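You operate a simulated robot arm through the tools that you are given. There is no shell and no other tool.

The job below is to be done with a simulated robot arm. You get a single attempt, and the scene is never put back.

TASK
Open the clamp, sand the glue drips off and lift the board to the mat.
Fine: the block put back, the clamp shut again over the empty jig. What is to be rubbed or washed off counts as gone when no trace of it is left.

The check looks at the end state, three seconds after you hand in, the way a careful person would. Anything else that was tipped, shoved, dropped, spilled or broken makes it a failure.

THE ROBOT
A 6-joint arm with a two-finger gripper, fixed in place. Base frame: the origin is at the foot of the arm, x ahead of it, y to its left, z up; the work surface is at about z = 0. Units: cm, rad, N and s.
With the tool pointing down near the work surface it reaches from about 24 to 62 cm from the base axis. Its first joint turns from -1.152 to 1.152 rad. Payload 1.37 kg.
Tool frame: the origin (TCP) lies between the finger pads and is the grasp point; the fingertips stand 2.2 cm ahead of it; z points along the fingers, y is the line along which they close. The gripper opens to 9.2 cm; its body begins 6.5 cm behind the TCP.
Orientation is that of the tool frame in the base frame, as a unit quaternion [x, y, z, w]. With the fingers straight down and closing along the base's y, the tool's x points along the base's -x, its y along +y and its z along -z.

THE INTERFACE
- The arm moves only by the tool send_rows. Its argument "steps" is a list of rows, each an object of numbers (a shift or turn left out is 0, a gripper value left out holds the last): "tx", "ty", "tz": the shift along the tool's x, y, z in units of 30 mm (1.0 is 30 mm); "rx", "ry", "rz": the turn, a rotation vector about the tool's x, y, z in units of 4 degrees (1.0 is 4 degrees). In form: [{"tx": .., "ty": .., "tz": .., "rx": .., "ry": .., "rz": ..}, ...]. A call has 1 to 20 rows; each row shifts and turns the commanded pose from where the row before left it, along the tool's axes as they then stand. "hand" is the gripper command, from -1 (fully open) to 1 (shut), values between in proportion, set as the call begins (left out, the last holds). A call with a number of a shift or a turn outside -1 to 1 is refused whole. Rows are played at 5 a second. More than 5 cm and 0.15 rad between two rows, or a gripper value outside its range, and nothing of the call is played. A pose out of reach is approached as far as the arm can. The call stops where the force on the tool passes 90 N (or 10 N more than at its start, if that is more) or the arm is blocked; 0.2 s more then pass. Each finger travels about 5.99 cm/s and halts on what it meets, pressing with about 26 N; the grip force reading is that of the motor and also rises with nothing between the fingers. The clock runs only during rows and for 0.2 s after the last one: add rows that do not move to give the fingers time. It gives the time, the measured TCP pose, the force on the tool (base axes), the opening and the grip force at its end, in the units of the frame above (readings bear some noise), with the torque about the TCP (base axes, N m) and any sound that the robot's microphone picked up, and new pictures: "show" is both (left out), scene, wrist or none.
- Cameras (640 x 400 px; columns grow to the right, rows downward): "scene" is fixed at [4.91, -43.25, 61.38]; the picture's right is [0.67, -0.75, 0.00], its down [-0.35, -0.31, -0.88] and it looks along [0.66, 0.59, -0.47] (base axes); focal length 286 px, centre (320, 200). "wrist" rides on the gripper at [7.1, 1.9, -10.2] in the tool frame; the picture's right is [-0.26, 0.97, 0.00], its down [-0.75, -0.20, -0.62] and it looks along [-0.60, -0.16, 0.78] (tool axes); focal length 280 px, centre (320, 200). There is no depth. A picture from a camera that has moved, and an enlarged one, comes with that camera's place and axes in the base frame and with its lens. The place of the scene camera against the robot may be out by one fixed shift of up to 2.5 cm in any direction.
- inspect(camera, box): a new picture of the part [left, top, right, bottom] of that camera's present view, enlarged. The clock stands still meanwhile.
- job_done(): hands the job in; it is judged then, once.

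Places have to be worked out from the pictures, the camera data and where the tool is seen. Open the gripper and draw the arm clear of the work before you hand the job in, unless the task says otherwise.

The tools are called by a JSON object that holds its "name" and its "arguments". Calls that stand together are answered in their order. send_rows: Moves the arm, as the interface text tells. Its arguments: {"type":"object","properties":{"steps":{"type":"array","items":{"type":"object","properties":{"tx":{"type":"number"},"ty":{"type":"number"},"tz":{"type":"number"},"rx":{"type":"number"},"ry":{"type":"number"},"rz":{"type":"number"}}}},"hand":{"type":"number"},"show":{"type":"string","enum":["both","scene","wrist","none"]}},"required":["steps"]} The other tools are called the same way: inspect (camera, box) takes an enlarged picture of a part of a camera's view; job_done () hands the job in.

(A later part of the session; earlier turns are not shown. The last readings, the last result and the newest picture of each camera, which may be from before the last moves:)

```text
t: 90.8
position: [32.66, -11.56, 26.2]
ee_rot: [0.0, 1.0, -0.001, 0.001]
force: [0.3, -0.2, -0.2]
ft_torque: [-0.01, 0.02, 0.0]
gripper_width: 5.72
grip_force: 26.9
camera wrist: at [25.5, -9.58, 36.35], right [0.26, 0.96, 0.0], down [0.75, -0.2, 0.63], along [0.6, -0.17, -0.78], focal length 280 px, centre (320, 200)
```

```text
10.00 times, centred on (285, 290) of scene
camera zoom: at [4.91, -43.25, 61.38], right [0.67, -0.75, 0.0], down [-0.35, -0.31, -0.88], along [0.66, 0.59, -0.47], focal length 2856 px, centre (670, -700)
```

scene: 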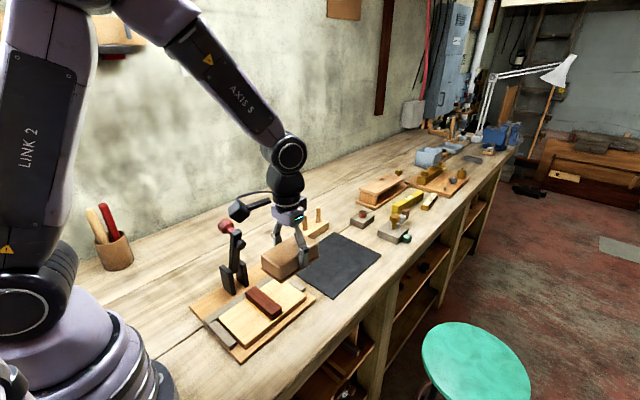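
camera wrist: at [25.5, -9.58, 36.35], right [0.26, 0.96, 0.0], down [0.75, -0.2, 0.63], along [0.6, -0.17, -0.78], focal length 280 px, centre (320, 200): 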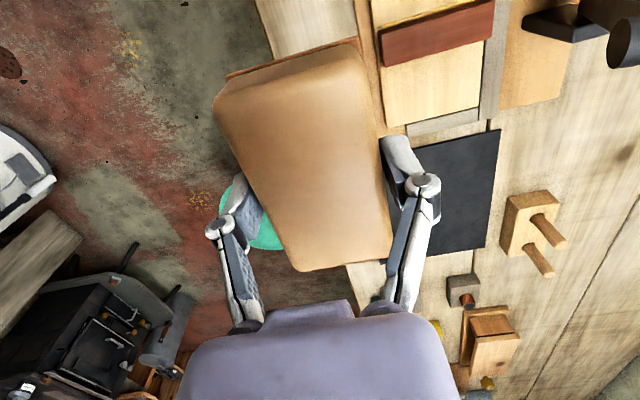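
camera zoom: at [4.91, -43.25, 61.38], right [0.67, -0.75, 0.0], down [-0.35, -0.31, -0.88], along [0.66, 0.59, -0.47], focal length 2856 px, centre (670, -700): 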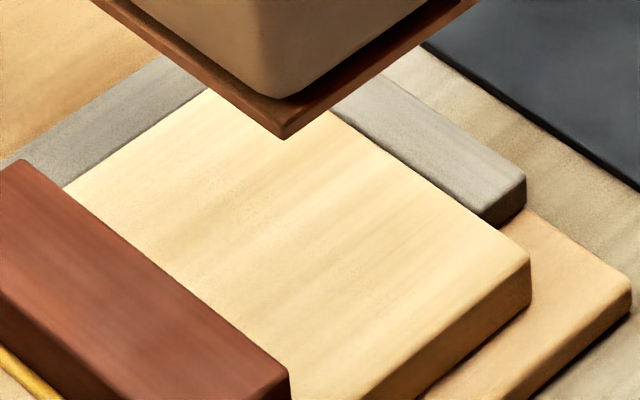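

The board is clean. I lower the block toward its original place at (32.65, −11.7), first to z ≈ 5.

{"name": "send_rows", "arguments": {"steps": [{"tz": 0.9, "ty": -0.04}, {"tz": 0.9}, {"tz": 0.9}, {"tz": 0.9}, {"tz": 0.9}, {"tz": 0.9}, {"tz": 0.9}, {"tz": 0.7}, {}], "show": "both"}}

```text
t: 92.8
position: [32.72, -11.59, 5.17]
ee_rot: [0.0, 1.0, -0.001, 0.001]
force: [-0.3, 0.7, -0.4]
ft_torque: [-0.01, 0.02, -0.01]
gripper_width: 5.75
grip_force: 25.4
camera wrist: at [25.46, -9.6, 15.28], right [0.26, 0.96, 0.0], down [0.75, -0.2, 0.63], along [0.61, -0.17, -0.78], focal length 280 px, centre (320, 200)
```

scene: 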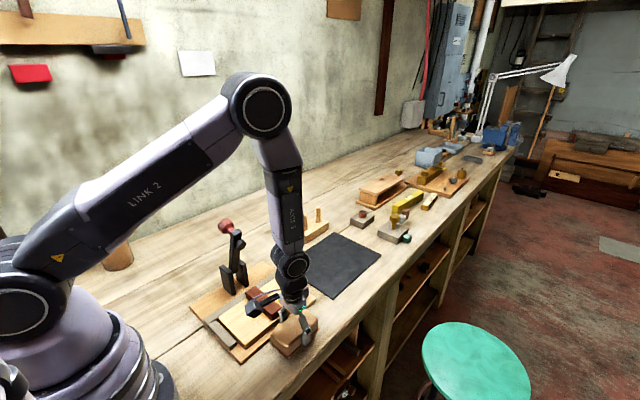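
wrist: 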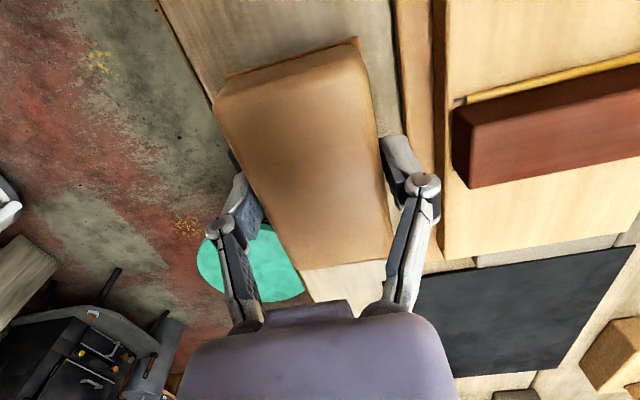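

Nearly down. I nudge y slightly and step down gently until the block touches the bench.

{"name": "send_rows", "arguments": {"steps": [{"tz": 0.3, "ty": -0.04}, {"tz": 0.1}, {}], "show": "none"}}

{"name": "send_rows", "arguments": {"steps": [{"tz": 0.1}, {}], "show": "none"}}

{"name": "send_rows", "arguments": {"steps": [{"tz": 0.06}, {}], "show": "none"}}

{"name": "send_rows", "arguments": {"steps": [{"tz": 0.05}, {}], "show": "none"}}

```text
t: 93.6
position: [32.82, -11.74, 3.9]
ee_rot: [0.001, 1.0, -0.001, 0.002]
force: [0.3, 0.4, -1.8]
ft_torque: [0.01, -0.02, 0.01]
gripper_width: 5.76
grip_force: 26.2
```

```text
t: 94.2
position: [32.66, -11.84, 3.64]
ee_rot: [0.001, 1.0, 0.0, 0.002]
force: [0.4, -0.6, -1.5]
ft_torque: [0.01, -0.01, -0.02]
gripper_width: 5.76
grip_force: 25.5
```

```text
t: 94.8
position: [32.75, -11.99, 3.45]
ee_rot: [0.001, 1.0, -0.001, 0.002]
force: [-0.4, -0.4, -0.3]
ft_torque: [-0.02, -0.02, 0.03]
gripper_width: 5.73
grip_force: 26.3
```

```text
t: 95.4
position: [32.74, -11.96, 3.29]
ee_rot: [0.001, 1.0, 0.0, 0.002]
force: [0.5, -0.1, -0.7]
ft_torque: [-0.03, -0.01, 0.02]
gripper_width: 5.74
grip_force: 26.2
```

Still free at 3.3; a touch more downward with a slight y correction.

{"name": "send_rows", "arguments": {"steps": [{"tz": 0.04, "ty": 0.04}, {}], "show": "none"}}

{"name": "send_rows", "arguments": {"steps": [{"tz": 0.04}, {}], "show": "none"}}

{"name": "send_rows", "arguments": {"steps": [{"tz": 0.03}, {}], "show": "none"}}

```text
t: 96.0
position: [32.63, -11.73, 3.14]
ee_rot: [0.0, 1.0, -0.001, 0.001]
force: [-0.5, 0.1, -0.9]
ft_torque: [0.0, 0.03, -0.03]
gripper_width: 5.74
grip_force: 25.7
```

```text
t: 96.6
position: [32.64, -11.7, 2.94]
ee_rot: [0.002, 1.0, 0.0, 0.002]
force: [0.7, 0.3, -0.8]
ft_torque: [-0.01, 0.0, 0.01]
gripper_width: 5.74
grip_force: 25.6
```

```text
t: 97.2
position: [32.7, -11.8, 2.9]
ee_rot: [0.0, 1.0, -0.001, 0.001]
force: [0.7, 0.8, -0.5]
ft_torque: [0.01, 0.01, 0.02]
gripper_width: 5.72
grip_force: 26.2
```

Still no contact at 2.9, so the board's top is nearer z ≈ 3. I continue down in fine steps.

{"name": "send_rows", "arguments": {"steps": [{"tz": 0.03}, {}], "show": "none"}}

{"name": "send_rows", "arguments": {"steps": [{"tz": 0.03}, {}], "show": "none"}}

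{"name": "send_rows", "arguments": {"steps": [{"tz": 0.03}, {}], "show": "scene"}}

{"name": "inspect", "arguments": {"camera": "scene", "box": [250, 290, 340, 370]}}

```text
t: 97.8
position: [32.64, -11.71, 2.83]
ee_rot: [0.001, 1.0, -0.001, 0.003]
force: [0.4, 0.2, -1.2]
ft_torque: [-0.01, 0.0, -0.01]
gripper_width: 5.76
grip_force: 26.1
```

```text
t: 98.4
position: [32.67, -11.66, 2.77]
ee_rot: [0.0, 1.0, -0.001, 0.001]
force: [0.0, 1.8, 1.9]
ft_torque: [0.01, -0.16, 0.08]
gripper_width: 5.74
grip_force: 25.9
```

```text
t: 99.0
position: [32.67, -11.76, 2.62]
ee_rot: [-0.001, 1.0, -0.001, 0.002]
force: [-0.4, 3.3, 19.2]
ft_torque: [0.1, -0.01, 0.05]
gripper_width: 5.76
grip_force: 26.5
```

scene: 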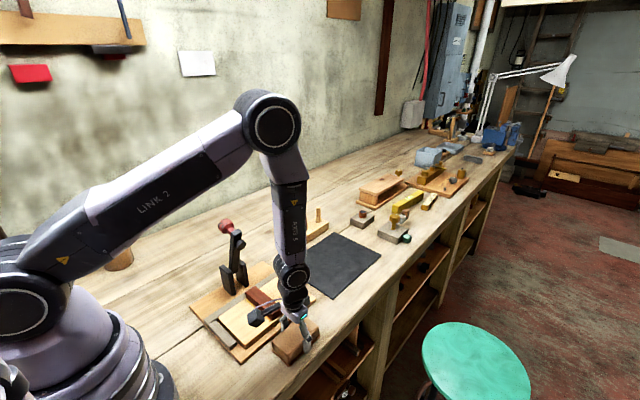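

```text
5.00 times, centred on (295, 330) of scene
camera zoom: at [4.91, -43.25, 61.39], right [0.67, -0.75, 0.0], down [-0.35, -0.31, -0.88], along [0.66, 0.59, -0.47], focal length 1428 px, centre (445, -450)
```

zoom: 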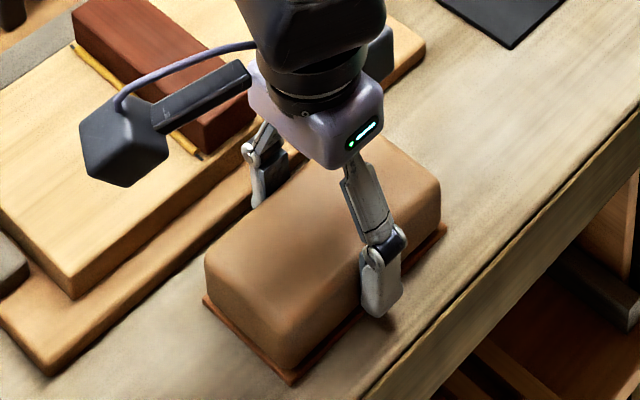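

The block is on the bench at its original spot (contact at 2.75). I ease the pressure and open the fingers just enough to free it.

{"name": "send_rows", "arguments": {"steps": [{"tz": -0.04}, {}], "show": "none"}}

{"name": "send_rows", "arguments": {"steps": [{}, {}, {}], "hand": -0.43, "show": "none"}}

{"name": "send_rows", "arguments": {"steps": [{"tz": -0.5}, {"tz": -0.8}, {"tz": -1}, {"tz": -1}, {"tz": -1}, {"tz": -1}, {}], "show": "both"}}

```text
t: 99.6
position: [32.64, -11.71, 2.82]
ee_rot: [0.001, 1.0, -0.001, 0.001]
force: [-0.2, 1.1, -1.7]
ft_torque: [0.0, 0.01, -0.04]
gripper_width: 5.72
grip_force: 25.7
```

```text
t: 100.4
position: [32.68, -11.85, 2.78]
ee_rot: [0.001, 1.0, -0.001, 0.002]
force: [0.7, 0.3, -1.0]
ft_torque: [-0.02, 0.0, -0.03]
gripper_width: 6.57
grip_force: 0.1
```

```text
t: 102.0
position: [32.56, -11.63, 18.79]
ee_rot: [0.001, 1.0, -0.001, 0.002]
force: [0.4, 0.1, 0.4]
ft_torque: [-0.02, -0.01, 0.02]
gripper_width: 6.58
grip_force: 0.0
camera wrist: at [25.49, -9.68, 28.93], right [0.26, 0.96, 0.0], down [0.75, -0.2, 0.63], along [0.61, -0.17, -0.78], focal length 280 px, centre (320, 200)
```

scene: 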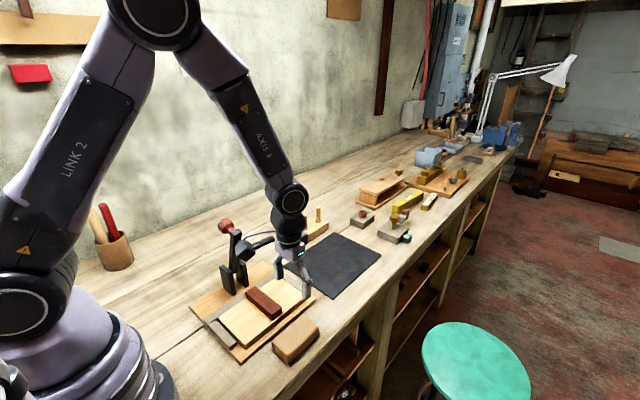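
wrist: 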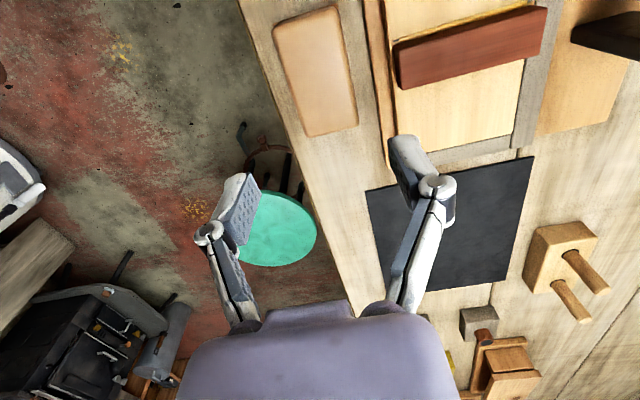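

The block sits back where it was and the board looks clean. I now turn the tool 90° again so the fingers close along x, for gripping the rib.

{"name": "send_rows", "arguments": {"steps": [{"tz": -1}, {"tz": -1}, {"rz": -1}, {"rz": -1}, {"rz": -1}, {"rz": -1}, {"rz": -1}, {"rz": -1}, {"rz": -1}, {"rz": -1}, {"rz": -1}, {"rz": -1}, {"rz": -1}, {"rz": -1}, {"rz": -1}, {"rz": -1}, {"rz": -1}, {"rz": -1}, {"rz": -1}, {"rz": -1}], "show": "none"}}

{"name": "send_rows", "arguments": {"steps": [{"rz": -1}, {"rz": -1}, {"rz": -1}, {"rz": -1}, {"rz": -0.5}, {}], "show": "both"}}

{"name": "inspect", "arguments": {"camera": "wrist", "box": [220, 0, 480, 162]}}

```text
t: 106.2
position: [32.67, -11.83, 24.82]
ee_rot: [-0.588, 0.809, -0.002, 0.0]
force: [-0.3, -0.3, -0.1]
ft_torque: [0.01, 0.01, 0.0]
gripper_width: 6.58
grip_force: 0.0
```

```text
t: 107.6
position: [32.71, -11.67, 24.77]
ee_rot: [-0.707, 0.707, -0.001, 0.0]
force: [0.5, 0.5, 0.7]
ft_torque: [0.01, 0.01, 0.01]
gripper_width: 6.57
grip_force: 0.1
camera wrist: at [30.76, -18.64, 34.93], right [-0.96, 0.26, 0.0], down [0.2, 0.75, 0.62], along [0.17, 0.6, -0.78], focal length 280 px, centre (320, 200)
```

scene: 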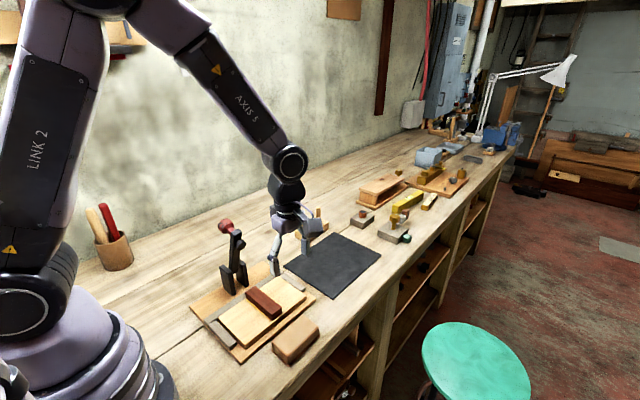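
wrist: 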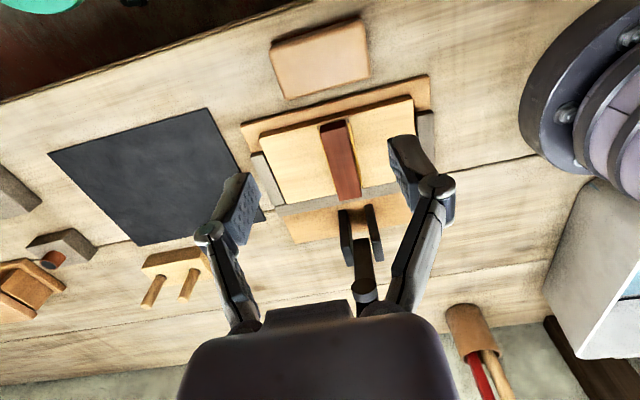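

```text
2.46 times, centred on (350, 81) of wrist
camera zoom: at [30.76, -18.64, 34.93], right [-0.96, 0.26, 0.0], down [0.2, 0.75, 0.62], along [0.17, 0.6, -0.78], focal length 690 px, centre (246, 493)
```

zoom: 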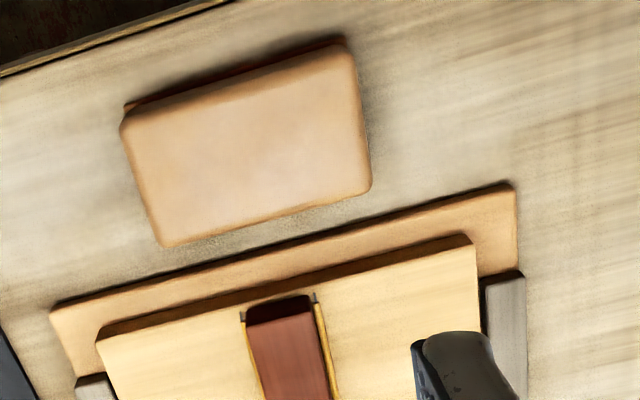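

I zoom on the rib to fix its centre line and far end, and on the clamp arm for clearance.

{"name": "inspect", "arguments": {"camera": "wrist", "box": [290, 110, 400, 210]}}

{"name": "inspect", "arguments": {"camera": "wrist", "box": [320, 190, 400, 310]}}

```text
4.00 times, centred on (345, 160) of wrist
camera zoom: at [30.76, -18.64, 34.93], right [-0.96, 0.26, 0.0], down [0.2, 0.75, 0.62], along [0.17, 0.6, -0.78], focal length 1122 px, centre (220, 360)
```

zoom: 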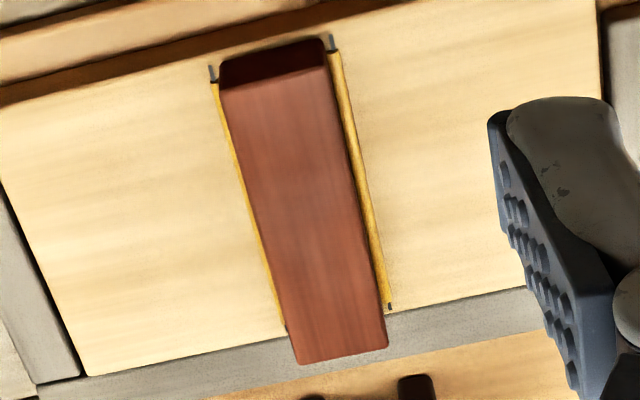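

```text
3.33 times, centred on (360, 250) of wrist
camera zoom: at [30.76, -18.64, 34.93], right [-0.96, 0.26, 0.0], down [0.2, 0.75, 0.62], along [0.17, 0.6, -0.78], focal length 935 px, centre (187, 33)
```

zoom: 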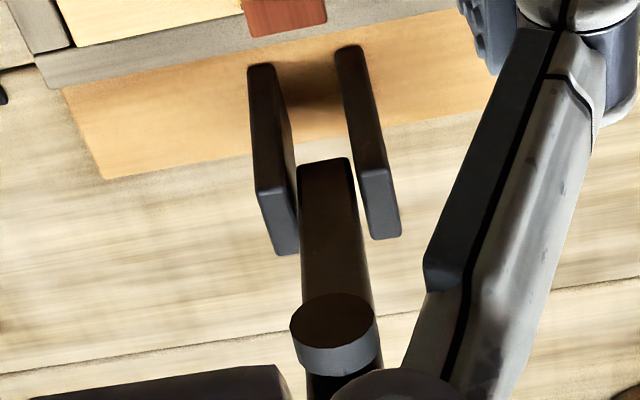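

Rib: x 31.25–34.35, y −5.2–5.0, top near z 5.1; board to x 42.1. The open clamp arm is well behind (y > 6.5). I move over the rib and descend to z ≈ 8.

{"name": "send_rows", "arguments": {"steps": [{"tx": -0.92, "ty": -0.01}, {"tx": -0.92, "ty": -0.01}, {"tx": -0.92, "ty": -0.01}, {"tx": -0.92}, {"tz": 0.93}, {"tz": 0.93}, {"tz": 0.93}, {"tz": 0.93}, {"tz": 0.93}, {"tz": 0.9}, {}], "hand": -0.25, "show": "both"}}

{"name": "inspect", "arguments": {"camera": "scene", "box": [210, 220, 330, 330]}}

```text
t: 110.0
position: [32.97, -0.74, 8.11]
ee_rot: [0.707, -0.707, 0.001, 0.0]
force: [0.1, -0.4, -0.7]
ft_torque: [0.02, 0.0, 0.03]
gripper_width: 5.76
grip_force: 0.0
camera wrist: at [31.03, -7.72, 18.23], right [-0.96, 0.26, 0.0], down [0.2, 0.75, 0.62], along [0.17, 0.6, -0.78], focal length 280 px, centre (320, 200)
```

scene: 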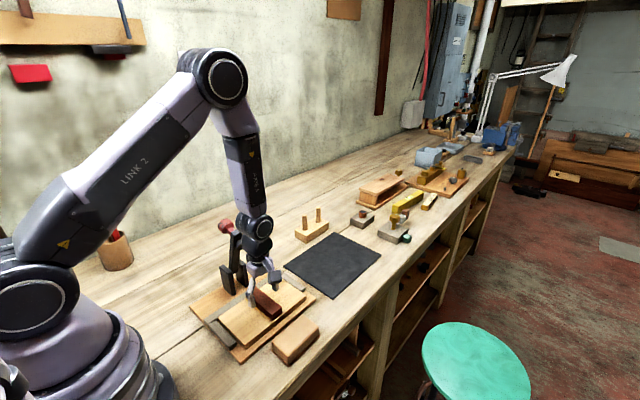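
wrist: 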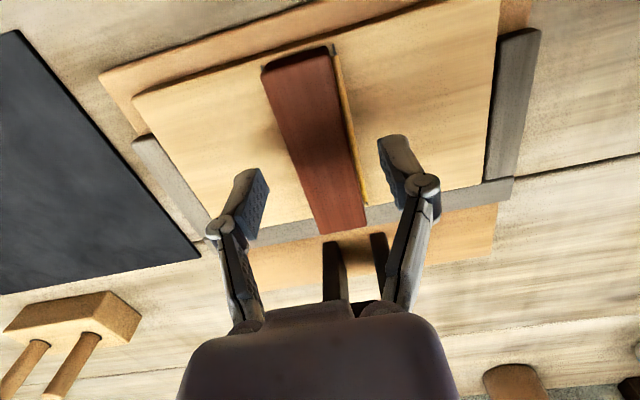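

```text
3.64 times, centred on (270, 275) of scene
camera zoom: at [4.91, -43.25, 61.38], right [0.67, -0.75, 0.0], down [-0.35, -0.31, -0.88], along [0.66, 0.59, -0.47], focal length 1039 px, centre (502, -73)
```

zoom: 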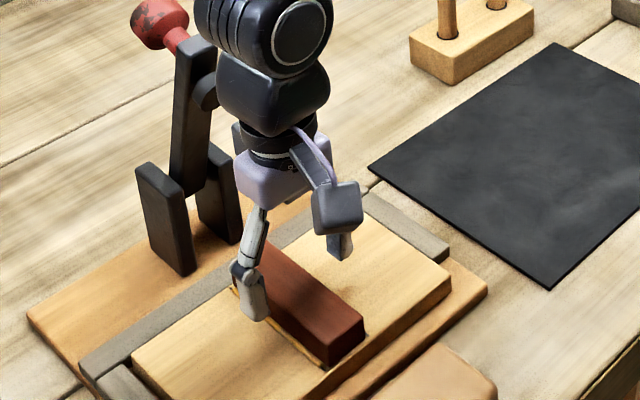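

The fingers straddle the rib with clear space to the open arm. I lower to TCP z ≈ 5.6, keeping the tips just above the board.

{"name": "send_rows", "arguments": {"steps": [{"tz": 0.4, "ty": 0.03}, {"tz": 0.35}, {"tz": 0.09}, {}], "show": "none"}}

{"name": "send_rows", "arguments": {"steps": [{}, {}, {}, {}], "hand": 1, "show": "both"}}

{"name": "inspect", "arguments": {"camera": "scene", "box": [210, 220, 330, 330]}}

```text
t: 111.0
position: [32.85, -0.71, 5.64]
ee_rot: [-0.706, 0.708, -0.001, 0.0]
force: [-0.5, 0.3, 0.4]
ft_torque: [-0.02, 0.01, 0.04]
gripper_width: 5.75
grip_force: 0.0
```

```text
t: 112.0
position: [32.78, -0.76, 5.65]
ee_rot: [-0.706, 0.708, -0.002, 0.001]
force: [3.4, -0.2, 2.9]
ft_torque: [0.03, -0.06, -0.03]
gripper_width: 3.1
grip_force: 25.8
camera wrist: at [30.81, -7.74, 15.78], right [-0.96, 0.26, 0.0], down [0.2, 0.75, 0.62], along [0.17, 0.6, -0.78], focal length 280 px, centre (320, 200)
```

scene: 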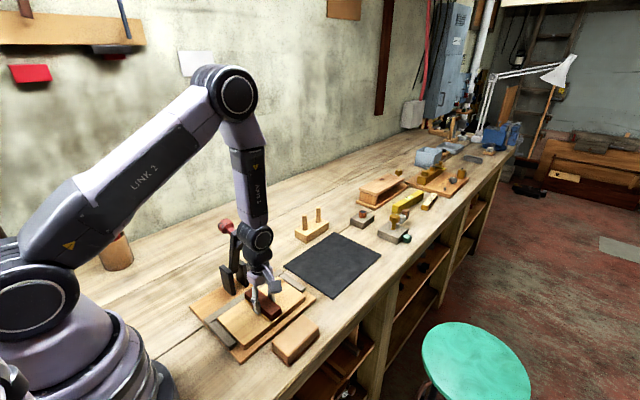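
wrist: 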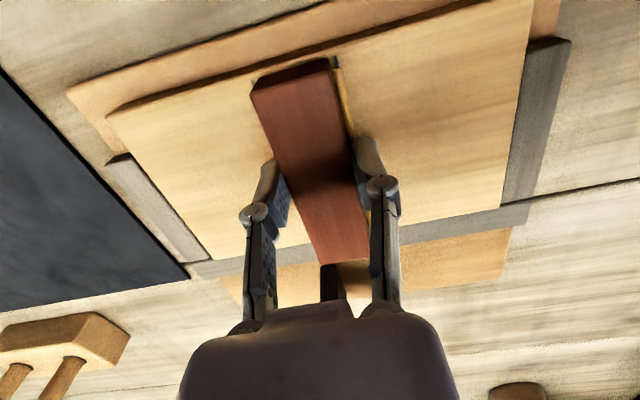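

```text
3.64 times, centred on (270, 275) of scene
camera zoom: at [4.91, -43.25, 61.38], right [0.67, -0.75, 0.0], down [-0.35, -0.31, -0.88], along [0.66, 0.59, -0.47], focal length 1039 px, centre (502, -73)
```

zoom: 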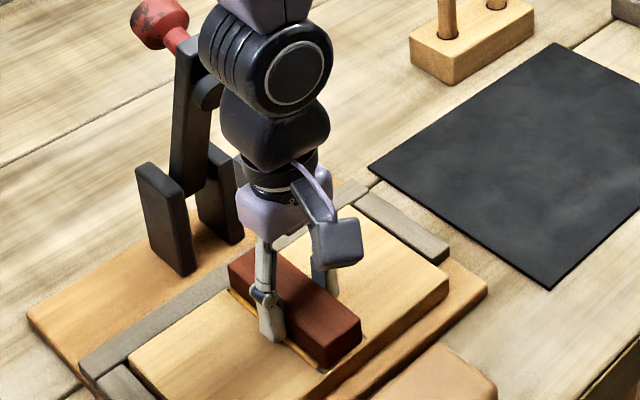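

The rib is held (3.1 cm) with little side load. I lift gently by a centimetre and read the weight.

{"name": "send_rows", "arguments": {"steps": [{"tz": -0.15}, {"tz": -0.2}, {"tz": -0.2}, {}], "show": "both"}}

{"name": "inspect", "arguments": {"camera": "scene", "box": [210, 220, 330, 330]}}

```text
t: 113.0
position: [32.63, -0.65, 7.24]
ee_rot: [0.708, -0.706, 0.001, -0.002]
force: [0.3, 0.0, -2.3]
ft_torque: [0.0, -0.01, -0.01]
gripper_width: 3.11
grip_force: 26.0
camera wrist: at [30.67, -7.69, 17.37], right [-0.96, 0.26, 0.0], down [0.2, 0.75, 0.63], along [0.17, 0.6, -0.78], focal length 280 px, centre (320, 200)
```

scene: 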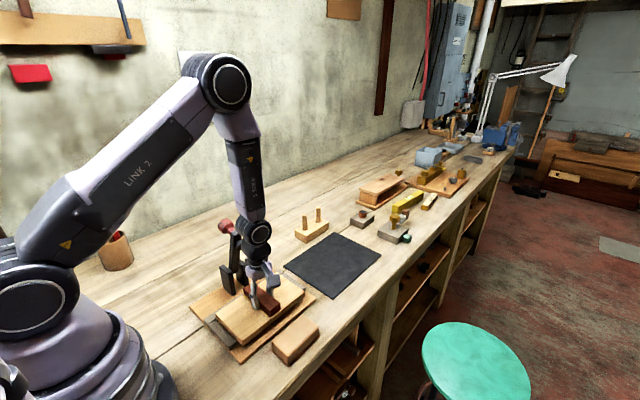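
wrist: 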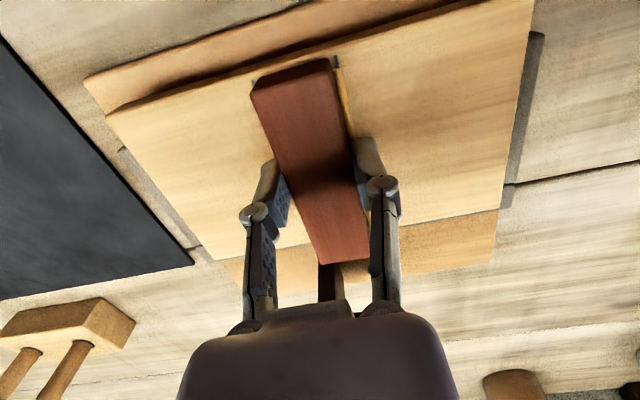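

```text
3.64 times, centred on (270, 275) of scene
camera zoom: at [4.91, -43.25, 61.38], right [0.67, -0.75, 0.0], down [-0.35, -0.31, -0.88], along [0.66, 0.59, -0.47], focal length 1039 px, centre (502, -73)
```

zoom: 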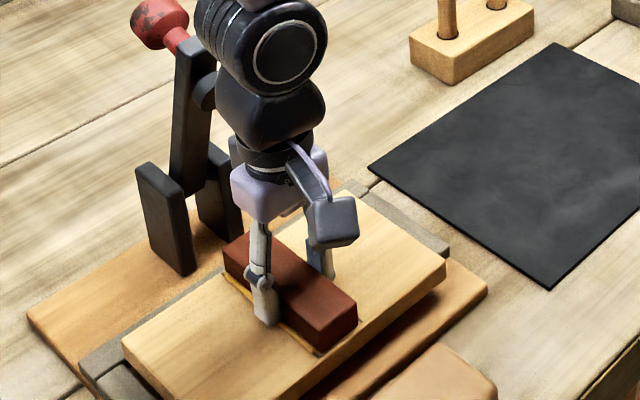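

The board comes up level with the rib (about 0.25 kg). I raise it to z ≈ 13 and carry it straight in +x toward the mat, centred near (60, −0.4).

{"name": "send_rows", "arguments": {"steps": [{"tz": -0.5}, {"tz": -0.7}, {"tz": -0.7}, {"ty": -0.4}, {"ty": -0.7}, {"ty": -0.8}, {"ty": -0.8}, {"ty": -0.8}, {"ty": -0.8}, {"ty": -0.8}, {"ty": -0.8}, {"ty": -0.8}, {"ty": -0.8}, {"ty": -0.8}, {"ty": -0.5}, {"ty": -0.2}, {}], "show": "both"}}

{"name": "inspect", "arguments": {"camera": "scene", "box": [260, 180, 420, 310]}}

```text
t: 116.6
position: [59.85, -0.71, 12.94]
ee_rot: [-0.707, 0.707, -0.002, 0.0]
force: [-0.1, -0.2, -2.4]
ft_torque: [-0.04, 0.0, 0.0]
gripper_width: 3.13
grip_force: 26.3
camera wrist: at [57.81, -7.77, 23.0], right [-0.96, 0.26, 0.0], down [0.2, 0.75, 0.62], along [0.17, 0.6, -0.78], focal length 280 px, centre (320, 200)
```

scene: 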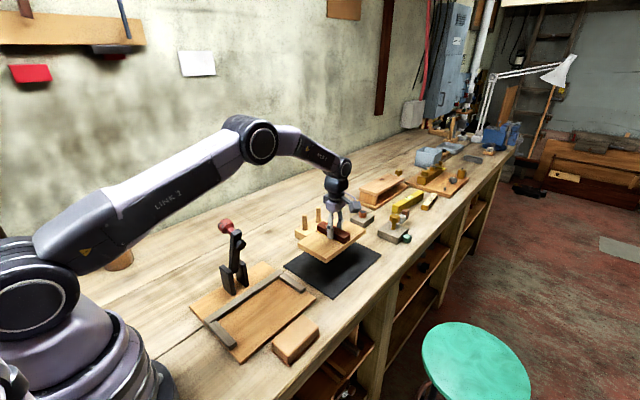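
wrist: 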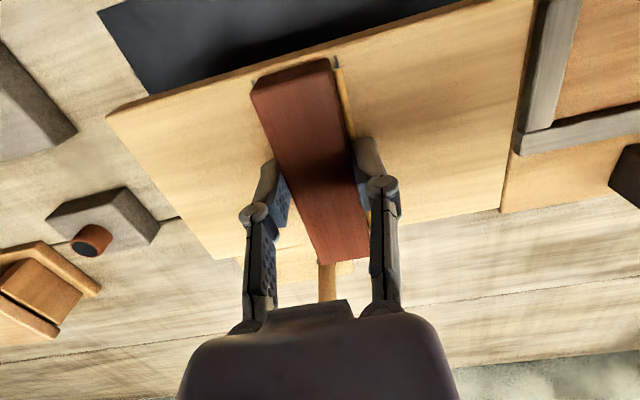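

```text
3.08 times, centred on (340, 245) of scene
camera zoom: at [4.91, -43.25, 61.38], right [0.67, -0.75, 0.0], down [-0.35, -0.31, -0.88], along [0.66, 0.59, -0.47], focal length 879 px, centre (258, 62)
```

zoom: 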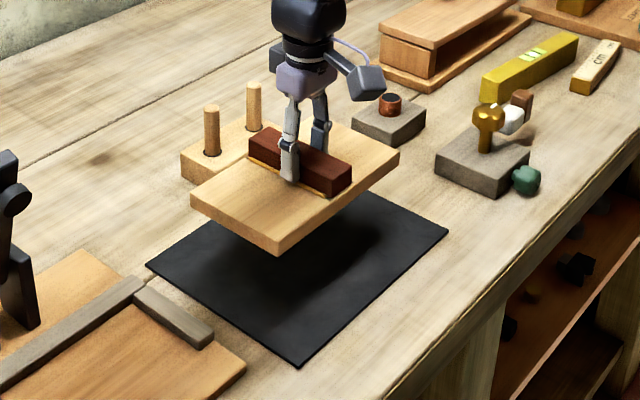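

The board hangs level right over the mat. I lower to z ≈ 6.2 and check alignment before the final touch-down.

{"name": "send_rows", "arguments": {"steps": [{"tz": 0.6}, {"tz": 0.7}, {"tz": 0.6}, {"tz": 0.35}, {}], "show": "both"}}

{"name": "inspect", "arguments": {"camera": "scene", "box": [270, 200, 400, 310]}}

```text
t: 117.8
position: [59.71, -0.45, 6.01]
ee_rot: [-0.707, 0.708, -0.002, 0.001]
force: [0.5, -0.1, -1.0]
ft_torque: [-0.01, 0.0, -0.05]
gripper_width: 3.11
grip_force: 26.0
camera wrist: at [57.71, -7.58, 16.21], right [-0.96, 0.26, 0.0], down [0.2, 0.75, 0.62], along [0.17, 0.6, -0.78], focal length 280 px, centre (320, 200)
```

scene: 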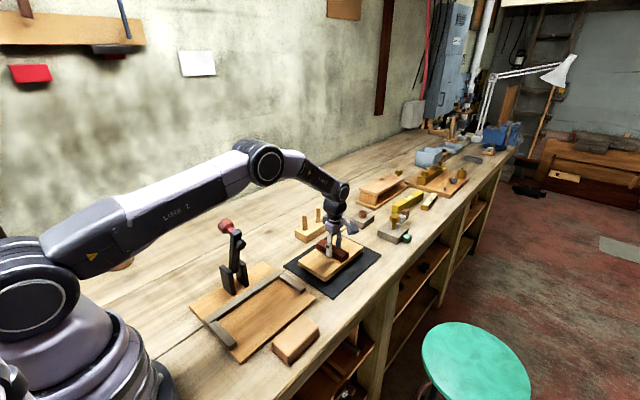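
wrist: 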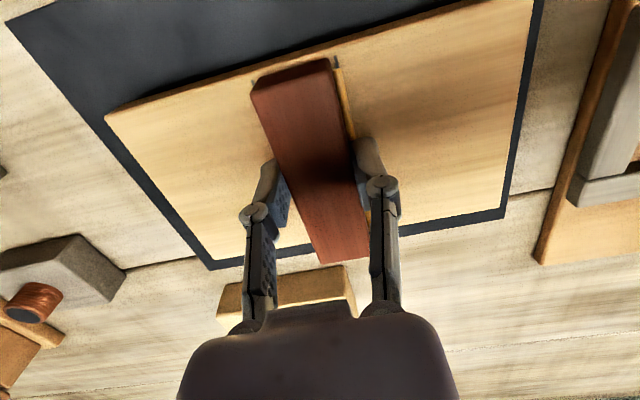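

```text
3.64 times, centred on (335, 255) of scene
camera zoom: at [4.91, -43.25, 61.38], right [0.67, -0.75, 0.0], down [-0.35, -0.31, -0.88], along [0.66, 0.59, -0.47], focal length 1039 px, centre (266, 0)
```

zoom: 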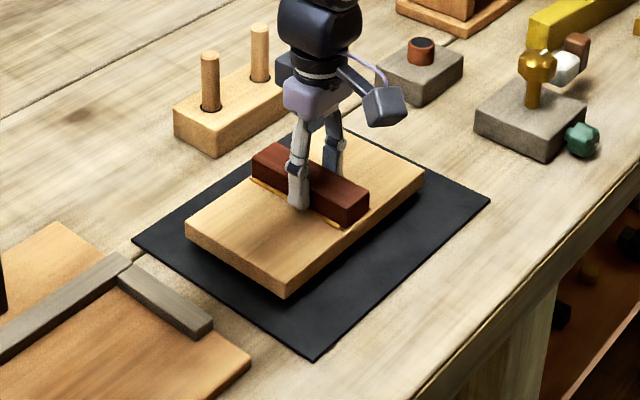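

The board is over the mat with 2 cm or more of margin on every side. I lower in small steps until it touches.

{"name": "send_rows", "arguments": {"steps": [{"tz": 0.12}, {}], "show": "none"}}

{"name": "send_rows", "arguments": {"steps": [{"tz": 0.06}, {}], "show": "none"}}

{"name": "send_rows", "arguments": {"steps": [{"tz": 0.06}, {}], "show": "none"}}

{"name": "send_rows", "arguments": {"steps": [{"tz": 0.05}, {}], "show": "none"}}

```text
t: 118.4
position: [59.63, -0.7, 5.78]
ee_rot: [-0.706, 0.708, -0.002, 0.0]
force: [0.4, 0.0, -2.1]
ft_torque: [0.0, 0.0, -0.04]
gripper_width: 3.09
grip_force: 26.5
```

```text
t: 119.0
position: [59.71, -0.68, 5.63]
ee_rot: [-0.707, 0.708, -0.003, 0.001]
force: [-0.4, 0.7, -1.9]
ft_torque: [-0.03, -0.02, 0.02]
gripper_width: 3.12
grip_force: 26.0
```

```text
t: 119.6
position: [59.78, -0.72, 5.51]
ee_rot: [-0.707, 0.708, -0.001, 0.001]
force: [0.6, -0.8, -1.8]
ft_torque: [-0.03, -0.03, 0.03]
gripper_width: 3.11
grip_force: 26.7
```

```text
t: 120.2
position: [59.77, -0.7, 5.39]
ee_rot: [-0.707, 0.707, -0.002, 0.001]
force: [0.1, -0.1, -4.5]
ft_torque: [0.0, 0.03, 0.0]
gripper_width: 3.11
grip_force: 26.6
```

Still hanging free at 5.4; I keep going down in 1–1.5 mm steps.

{"name": "send_rows", "arguments": {"steps": [{"tz": 0.05}, {}], "show": "none"}}

{"name": "send_rows", "arguments": {"steps": [{"tz": 0.05}, {}], "show": "none"}}

{"name": "send_rows", "arguments": {"steps": [{"tz": 0.04}, {}], "show": "none"}}

{"name": "send_rows", "arguments": {"steps": [{"tz": 0.04}, {}], "show": "none"}}

```text
t: 120.8
position: [59.71, -0.63, 5.1]
ee_rot: [-0.707, 0.708, -0.002, 0.001]
force: [-0.2, -0.9, -1.9]
ft_torque: [-0.02, 0.02, -0.03]
gripper_width: 3.11
grip_force: 25.4
```

```text
t: 121.4
position: [59.61, -0.68, 4.88]
ee_rot: [-0.707, 0.708, -0.001, 0.001]
force: [-0.5, 0.0, -2.9]
ft_torque: [-0.03, 0.0, 0.0]
gripper_width: 3.09
grip_force: 25.5
```

```text
t: 122.0
position: [59.69, -0.86, 4.85]
ee_rot: [-0.706, 0.708, -0.001, 0.0]
force: [-3.5, 0.9, 2.3]
ft_torque: [0.01, 0.09, 0.04]
gripper_width: 3.08
grip_force: 26.2
```

```text
t: 122.6
position: [59.76, -0.67, 4.82]
ee_rot: [0.707, -0.707, 0.001, 0.0]
force: [-12.5, -0.9, 14.3]
ft_torque: [0.07, 0.35, 0.06]
gripper_width: 3.13
grip_force: 26.0
```

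It is on the mat (contact near z 4.85). I back off the extra pressure, wait, and open the fingers.

{"name": "send_rows", "arguments": {"steps": [{"tz": -0.04}, {}], "show": "none"}}

{"name": "send_rows", "arguments": {"steps": [{}, {}, {}], "hand": -0.3, "show": "none"}}

{"name": "send_rows", "arguments": {"steps": [{"tz": -0.3}, {"tz": -0.7}, {"tz": -1}, {"tz": -1}, {"tz": -1}, {"tz": -1}, {}], "show": "both"}}

{"name": "inspect", "arguments": {"camera": "scene", "box": [270, 200, 400, 310]}}

```text
t: 123.2
position: [59.71, -0.65, 4.79]
ee_rot: [-0.707, 0.708, -0.001, 0.001]
force: [-2.0, -2.6, 1.7]
ft_torque: [-0.07, 0.01, -0.01]
gripper_width: 3.1
grip_force: 25.7
```

```text
t: 124.0
position: [59.72, -0.71, 4.87]
ee_rot: [-0.707, 0.707, -0.002, 0.001]
force: [0.1, 0.7, -0.4]
ft_torque: [0.02, -0.01, -0.03]
gripper_width: 5.97
grip_force: 0.0
```

```text
t: 125.6
position: [59.84, -0.74, 19.91]
ee_rot: [0.707, -0.707, 0.001, 0.0]
force: [-1.0, 0.3, -0.1]
ft_torque: [-0.03, -0.04, 0.02]
gripper_width: 5.98
grip_force: 0.1
camera wrist: at [57.83, -7.75, 30.11], right [-0.96, 0.26, 0.0], down [0.2, 0.75, 0.62], along [0.17, 0.6, -0.78], focal length 280 px, centre (320, 200)
```

scene: 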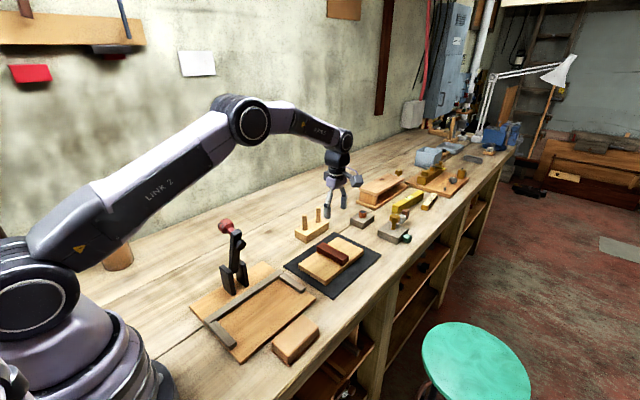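
wrist: 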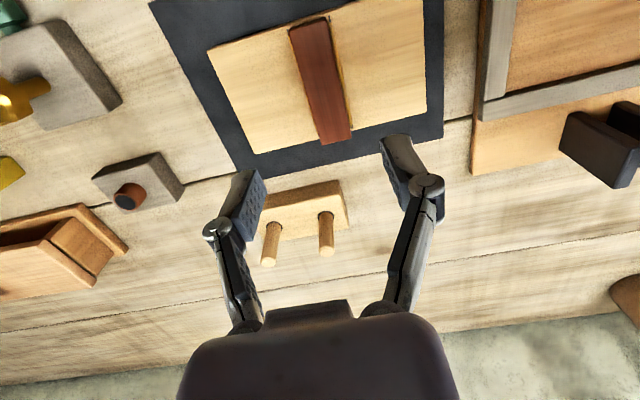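

```text
3.64 times, centred on (335, 255) of scene
camera zoom: at [4.91, -43.25, 61.38], right [0.67, -0.75, 0.0], down [-0.35, -0.31, -0.88], along [0.66, 0.59, -0.47], focal length 1039 px, centre (266, 0)
```

zoom: 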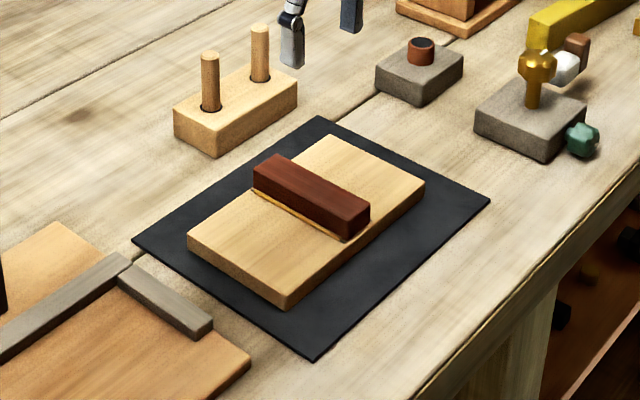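

The board lies fully on the mat. From above I check once more that no glue trace is left on it.

{"name": "inspect", "arguments": {"camera": "wrist", "box": [200, 0, 440, 160]}}

{"name": "inspect", "arguments": {"camera": "wrist", "box": [210, 20, 340, 150]}}

```text
2.50 times, centred on (320, 80) of wrist
camera zoom: at [57.83, -7.75, 30.11], right [-0.96, 0.26, 0.0], down [0.2, 0.75, 0.62], along [0.17, 0.6, -0.78], focal length 701 px, centre (320, 500)
```

zoom: 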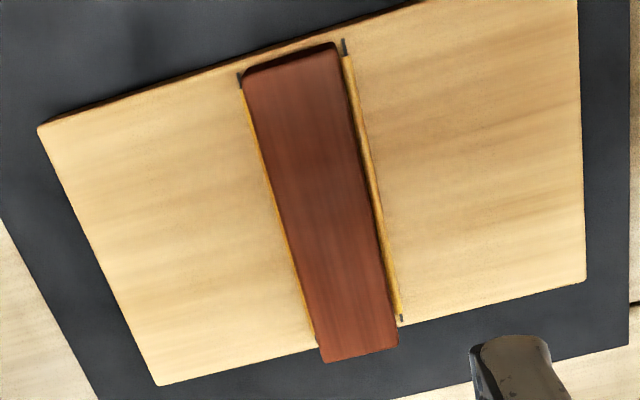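

```text
3.08 times, centred on (275, 85) of wrist
camera zoom: at [57.83, -7.75, 30.11], right [-0.96, 0.26, 0.0], down [0.2, 0.75, 0.62], along [0.17, 0.6, -0.78], focal length 863 px, centre (458, 554)
```

zoom: 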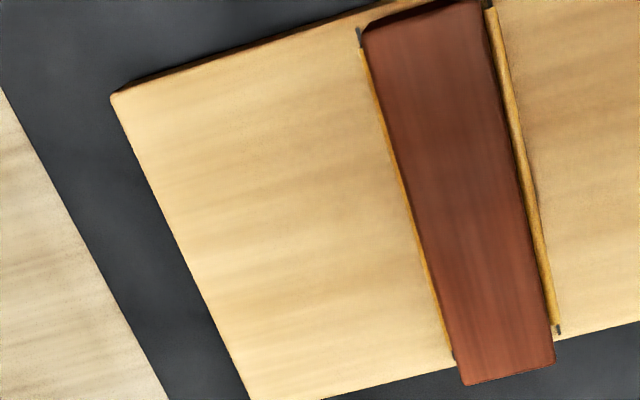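

No trace anywhere on the board. Now to shut the clamp: I go up and over to behind the knob, opening the hand on the way.

{"name": "send_rows", "arguments": {"steps": [{"tz": -0.9}, {"tz": -0.9}, {"tz": -0.9}, {"tz": -0.9}, {"tz": -0.9}, {"tx": -0.65, "ty": 0.895}, {"tx": -0.65, "ty": 0.895}, {"tx": -0.65, "ty": 0.895}, {"tx": -0.65, "ty": 0.895}, {"tx": -0.65, "ty": 0.895}, {"tx": -0.65, "ty": 0.895}, {"tx": -0.65, "ty": 0.895}, {"tx": -0.65, "ty": 0.895}, {"tx": -0.65, "ty": 0.895}, {"tx": -0.65, "ty": 0.895}, {}], "hand": -0.5, "show": "scene"}}

```text
t: 129.0
position: [32.56, 18.76, 33.37]
ee_rot: [-0.707, 0.708, -0.001, 0.0]
force: [-0.3, -0.2, 0.4]
ft_torque: [0.01, 0.02, 0.01]
gripper_width: 6.9
grip_force: 0.2
```

scene: 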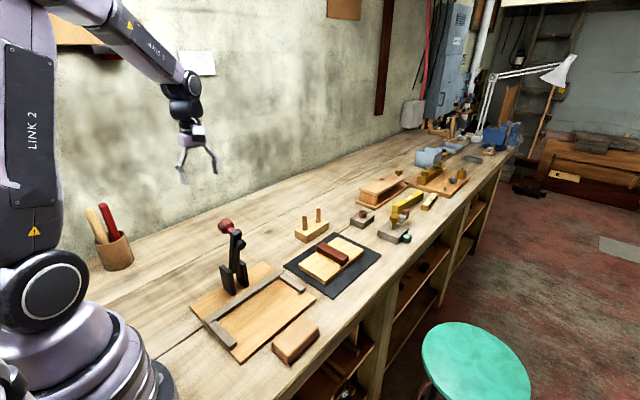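

I'm behind and above the knob with everything else in place. I tilt the tool about 72° to line up with the open arm and look at the knob with the wrist camera.

{"name": "send_rows", "arguments": {"steps": [{"ry": 1}, {"ry": 1}, {"ry": 1}, {"ry": 1}, {"ry": 1}, {"ry": 1}, {"ry": 1}, {"ry": 1}, {"ry": 1}, {"ry": 1}, {"ry": 1}, {"ry": 1}, {"ry": 1}, {"ry": 1}, {"ry": 1}, {"ry": 1}, {"ry": 1}, {"ry": 1}, {}], "show": "both"}}

```text
t: 133.0
position: [32.85, 18.8, 33.19]
ee_rot: [-0.57, 0.573, -0.417, -0.417]
force: [-0.3, 0.6, 0.2]
ft_torque: [-0.02, 0.03, 0.0]
gripper_width: 6.92
grip_force: 0.1
camera wrist: at [30.79, 26.43, 43.13], right [-0.96, 0.08, -0.25], down [0.21, 0.83, -0.53], along [0.17, -0.56, -0.81], focal length 280 px, centre (320, 200)
```

scene: 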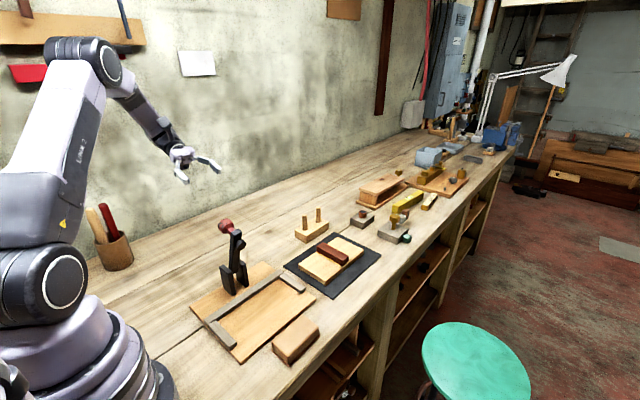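
wrist: 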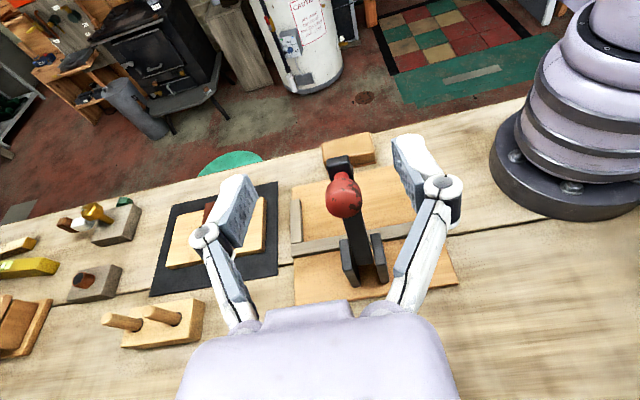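

I zoom in with both cameras to pin down the knob's exact position in its open state.

{"name": "inspect", "arguments": {"camera": "wrist", "box": [290, 140, 410, 300]}}

{"name": "inspect", "arguments": {"camera": "scene", "box": [200, 205, 270, 305]}}

```text
2.50 times, centred on (350, 220) of wrist
camera zoom: at [30.79, 26.43, 43.13], right [-0.96, 0.08, -0.25], down [0.21, 0.83, -0.53], along [0.17, -0.56, -0.81], focal length 701 px, centre (245, 150)
```

zoom: 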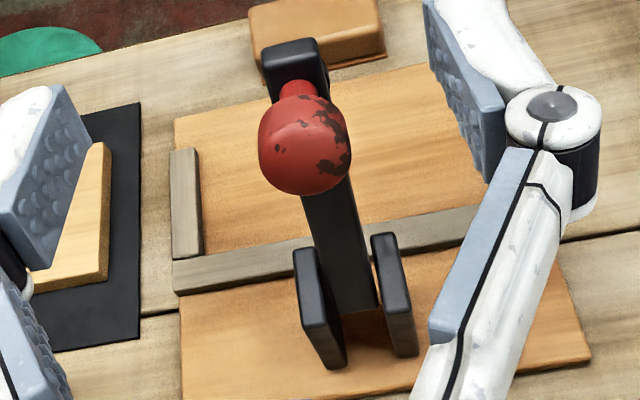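

```text
4.00 times, centred on (235, 255) of scene
camera zoom: at [4.91, -43.25, 61.38], right [0.67, -0.75, 0.0], down [-0.35, -0.31, -0.88], along [0.66, 0.59, -0.47], focal length 1143 px, centre (660, -20)
```

zoom: 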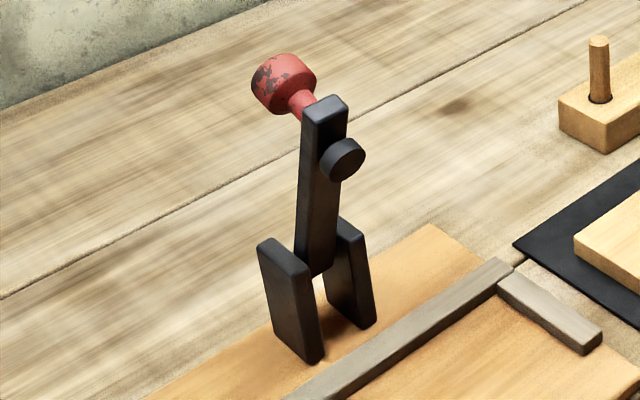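

The wrist view puts the open knob near (32.9, 11.3, 21.0), i.e. the arm rests about 67–68° open. I match the tilt to that and come down to a point 7 cm behind the knob.

{"name": "send_rows", "arguments": {"steps": [{"ry": -1}, {"tx": -0.71, "tz": 0.378, "ty": -0.01}, {"tx": -0.71, "tz": 0.378, "ty": -0.01}, {"tx": -0.71, "tz": 0.378, "ty": -0.01}, {"tx": -0.71, "tz": 0.378}, {}], "show": "both"}}

{"name": "inspect", "arguments": {"camera": "scene", "box": [180, 180, 280, 300]}}

```text
t: 134.4
position: [32.76, 17.87, 23.47]
ee_rot: [-0.585, 0.587, -0.396, -0.395]
force: [-0.3, -0.2, -0.1]
ft_torque: [-0.01, 0.02, 0.01]
gripper_width: 6.9
grip_force: 0.0
camera wrist: at [30.86, 24.68, 33.95], right [-0.96, 0.1, -0.25], down [0.21, 0.86, -0.47], along [0.17, -0.5, -0.85], focal length 280 px, centre (320, 200)
```

scene: 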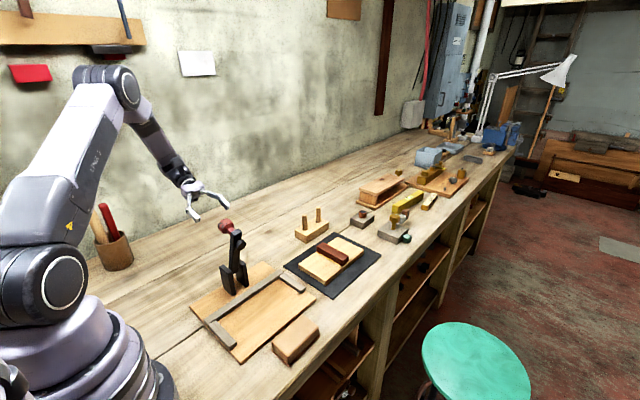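
wrist: 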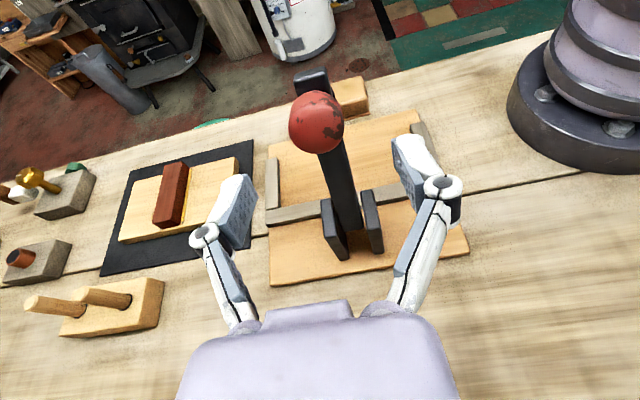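

```text
3.33 times, centred on (230, 240) of scene
camera zoom: at [4.91, -43.25, 61.38], right [0.67, -0.75, 0.0], down [-0.35, -0.31, -0.88], along [0.66, 0.59, -0.47], focal length 952 px, centre (620, 67)
```

zoom: 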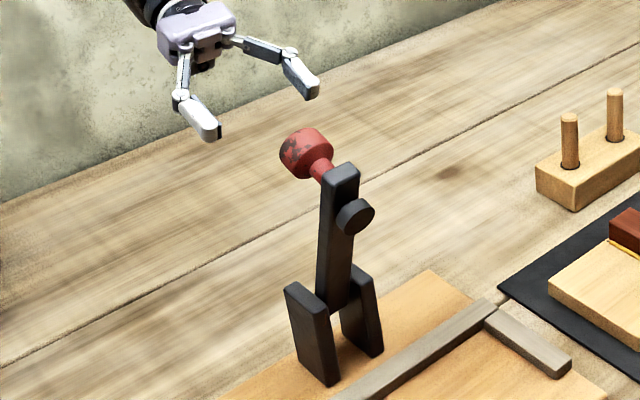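

The two wrist views intersect at a knob centre of about (33, 11.5, 21.2). I advance along the tool axis most of the way and check alignment.

{"name": "send_rows", "arguments": {"steps": [{"tz": 0.6, "tx": 0.03, "ty": -0.03}, {"tz": 0.6, "tx": 0.03, "ty": -0.03}, {"tz": 0.3, "tx": 0.02}, {}], "show": "both"}}

{"name": "inspect", "arguments": {"camera": "scene", "box": [190, 190, 270, 290]}}

```text
t: 135.4
position: [33.02, 13.37, 22.21]
ee_rot: [-0.585, 0.588, -0.395, -0.396]
force: [0.1, 0.4, -0.4]
ft_torque: [0.02, 0.01, -0.02]
gripper_width: 6.89
grip_force: 0.1
camera wrist: at [31.06, 20.26, 32.6], right [-0.96, 0.1, -0.25], down [0.21, 0.86, -0.47], along [0.17, -0.5, -0.85], focal length 280 px, centre (320, 200)
```

scene: 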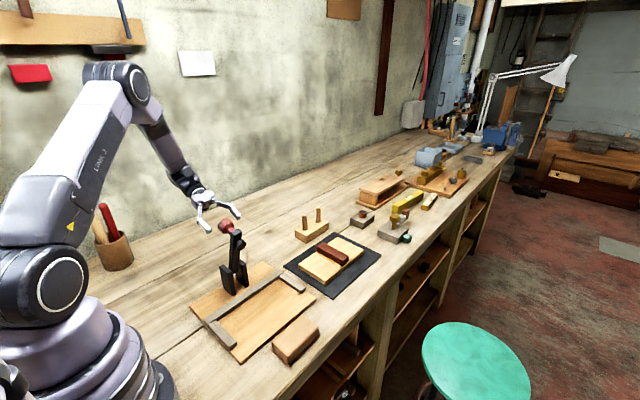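
wrist: 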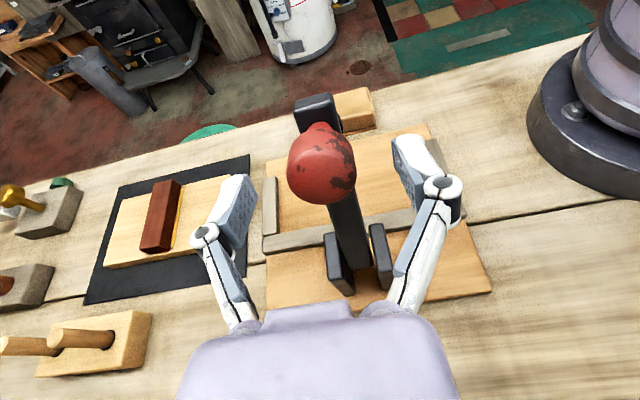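

```text
4.00 times, centred on (230, 240) of scene
camera zoom: at [4.91, -43.25, 61.38], right [0.67, -0.75, 0.0], down [-0.35, -0.31, -0.88], along [0.66, 0.59, -0.47], focal length 1143 px, centre (680, 40)
```

zoom: 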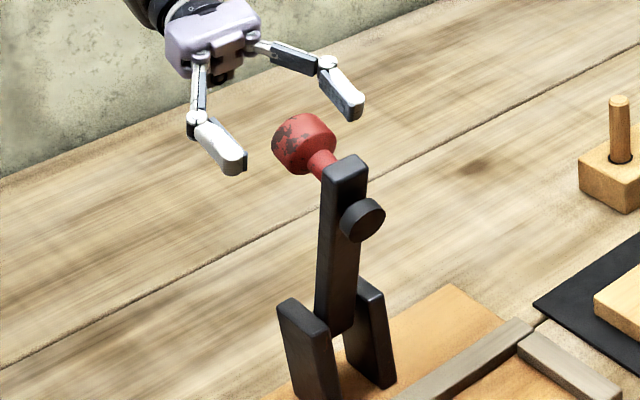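

The knob's image is moving exactly toward where it sat during the earlier good grip, (320, 188). I advance the remaining ~2.2 cm.

{"name": "send_rows", "arguments": {"steps": [{"tz": 0.4}, {"tz": 0.35}, {}], "show": "wrist"}}

{"name": "inspect", "arguments": {"camera": "scene", "box": [190, 190, 270, 290]}}

```text
t: 136.2
position: [33.15, 11.42, 21.29]
ee_rot: [0.586, -0.586, 0.397, 0.394]
force: [-0.1, -0.2, -0.5]
ft_torque: [-0.02, 0.0, 0.02]
gripper_width: 6.91
grip_force: 0.1
camera wrist: at [31.19, 18.26, 31.73], right [-0.96, 0.1, -0.25], down [0.21, 0.86, -0.47], along [0.17, -0.5, -0.85], focal length 280 px, centre (320, 200)
```

wrist: 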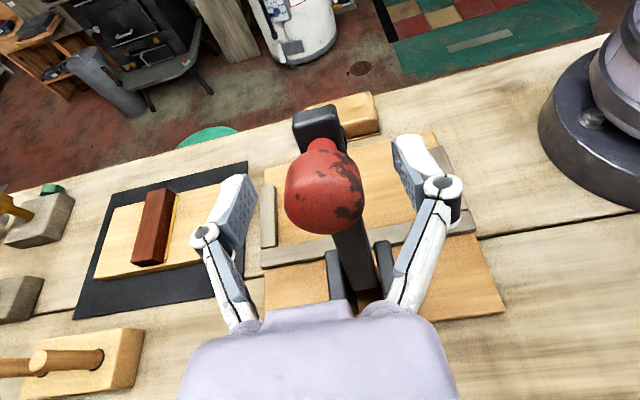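

```text
4.00 times, centred on (230, 240) of scene
camera zoom: at [4.91, -43.25, 61.38], right [0.67, -0.75, 0.0], down [-0.35, -0.31, -0.88], along [0.66, 0.59, -0.47], focal length 1143 px, centre (680, 40)
```

zoom: 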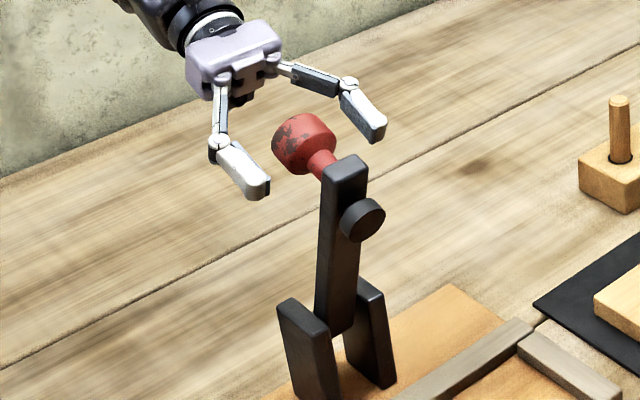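

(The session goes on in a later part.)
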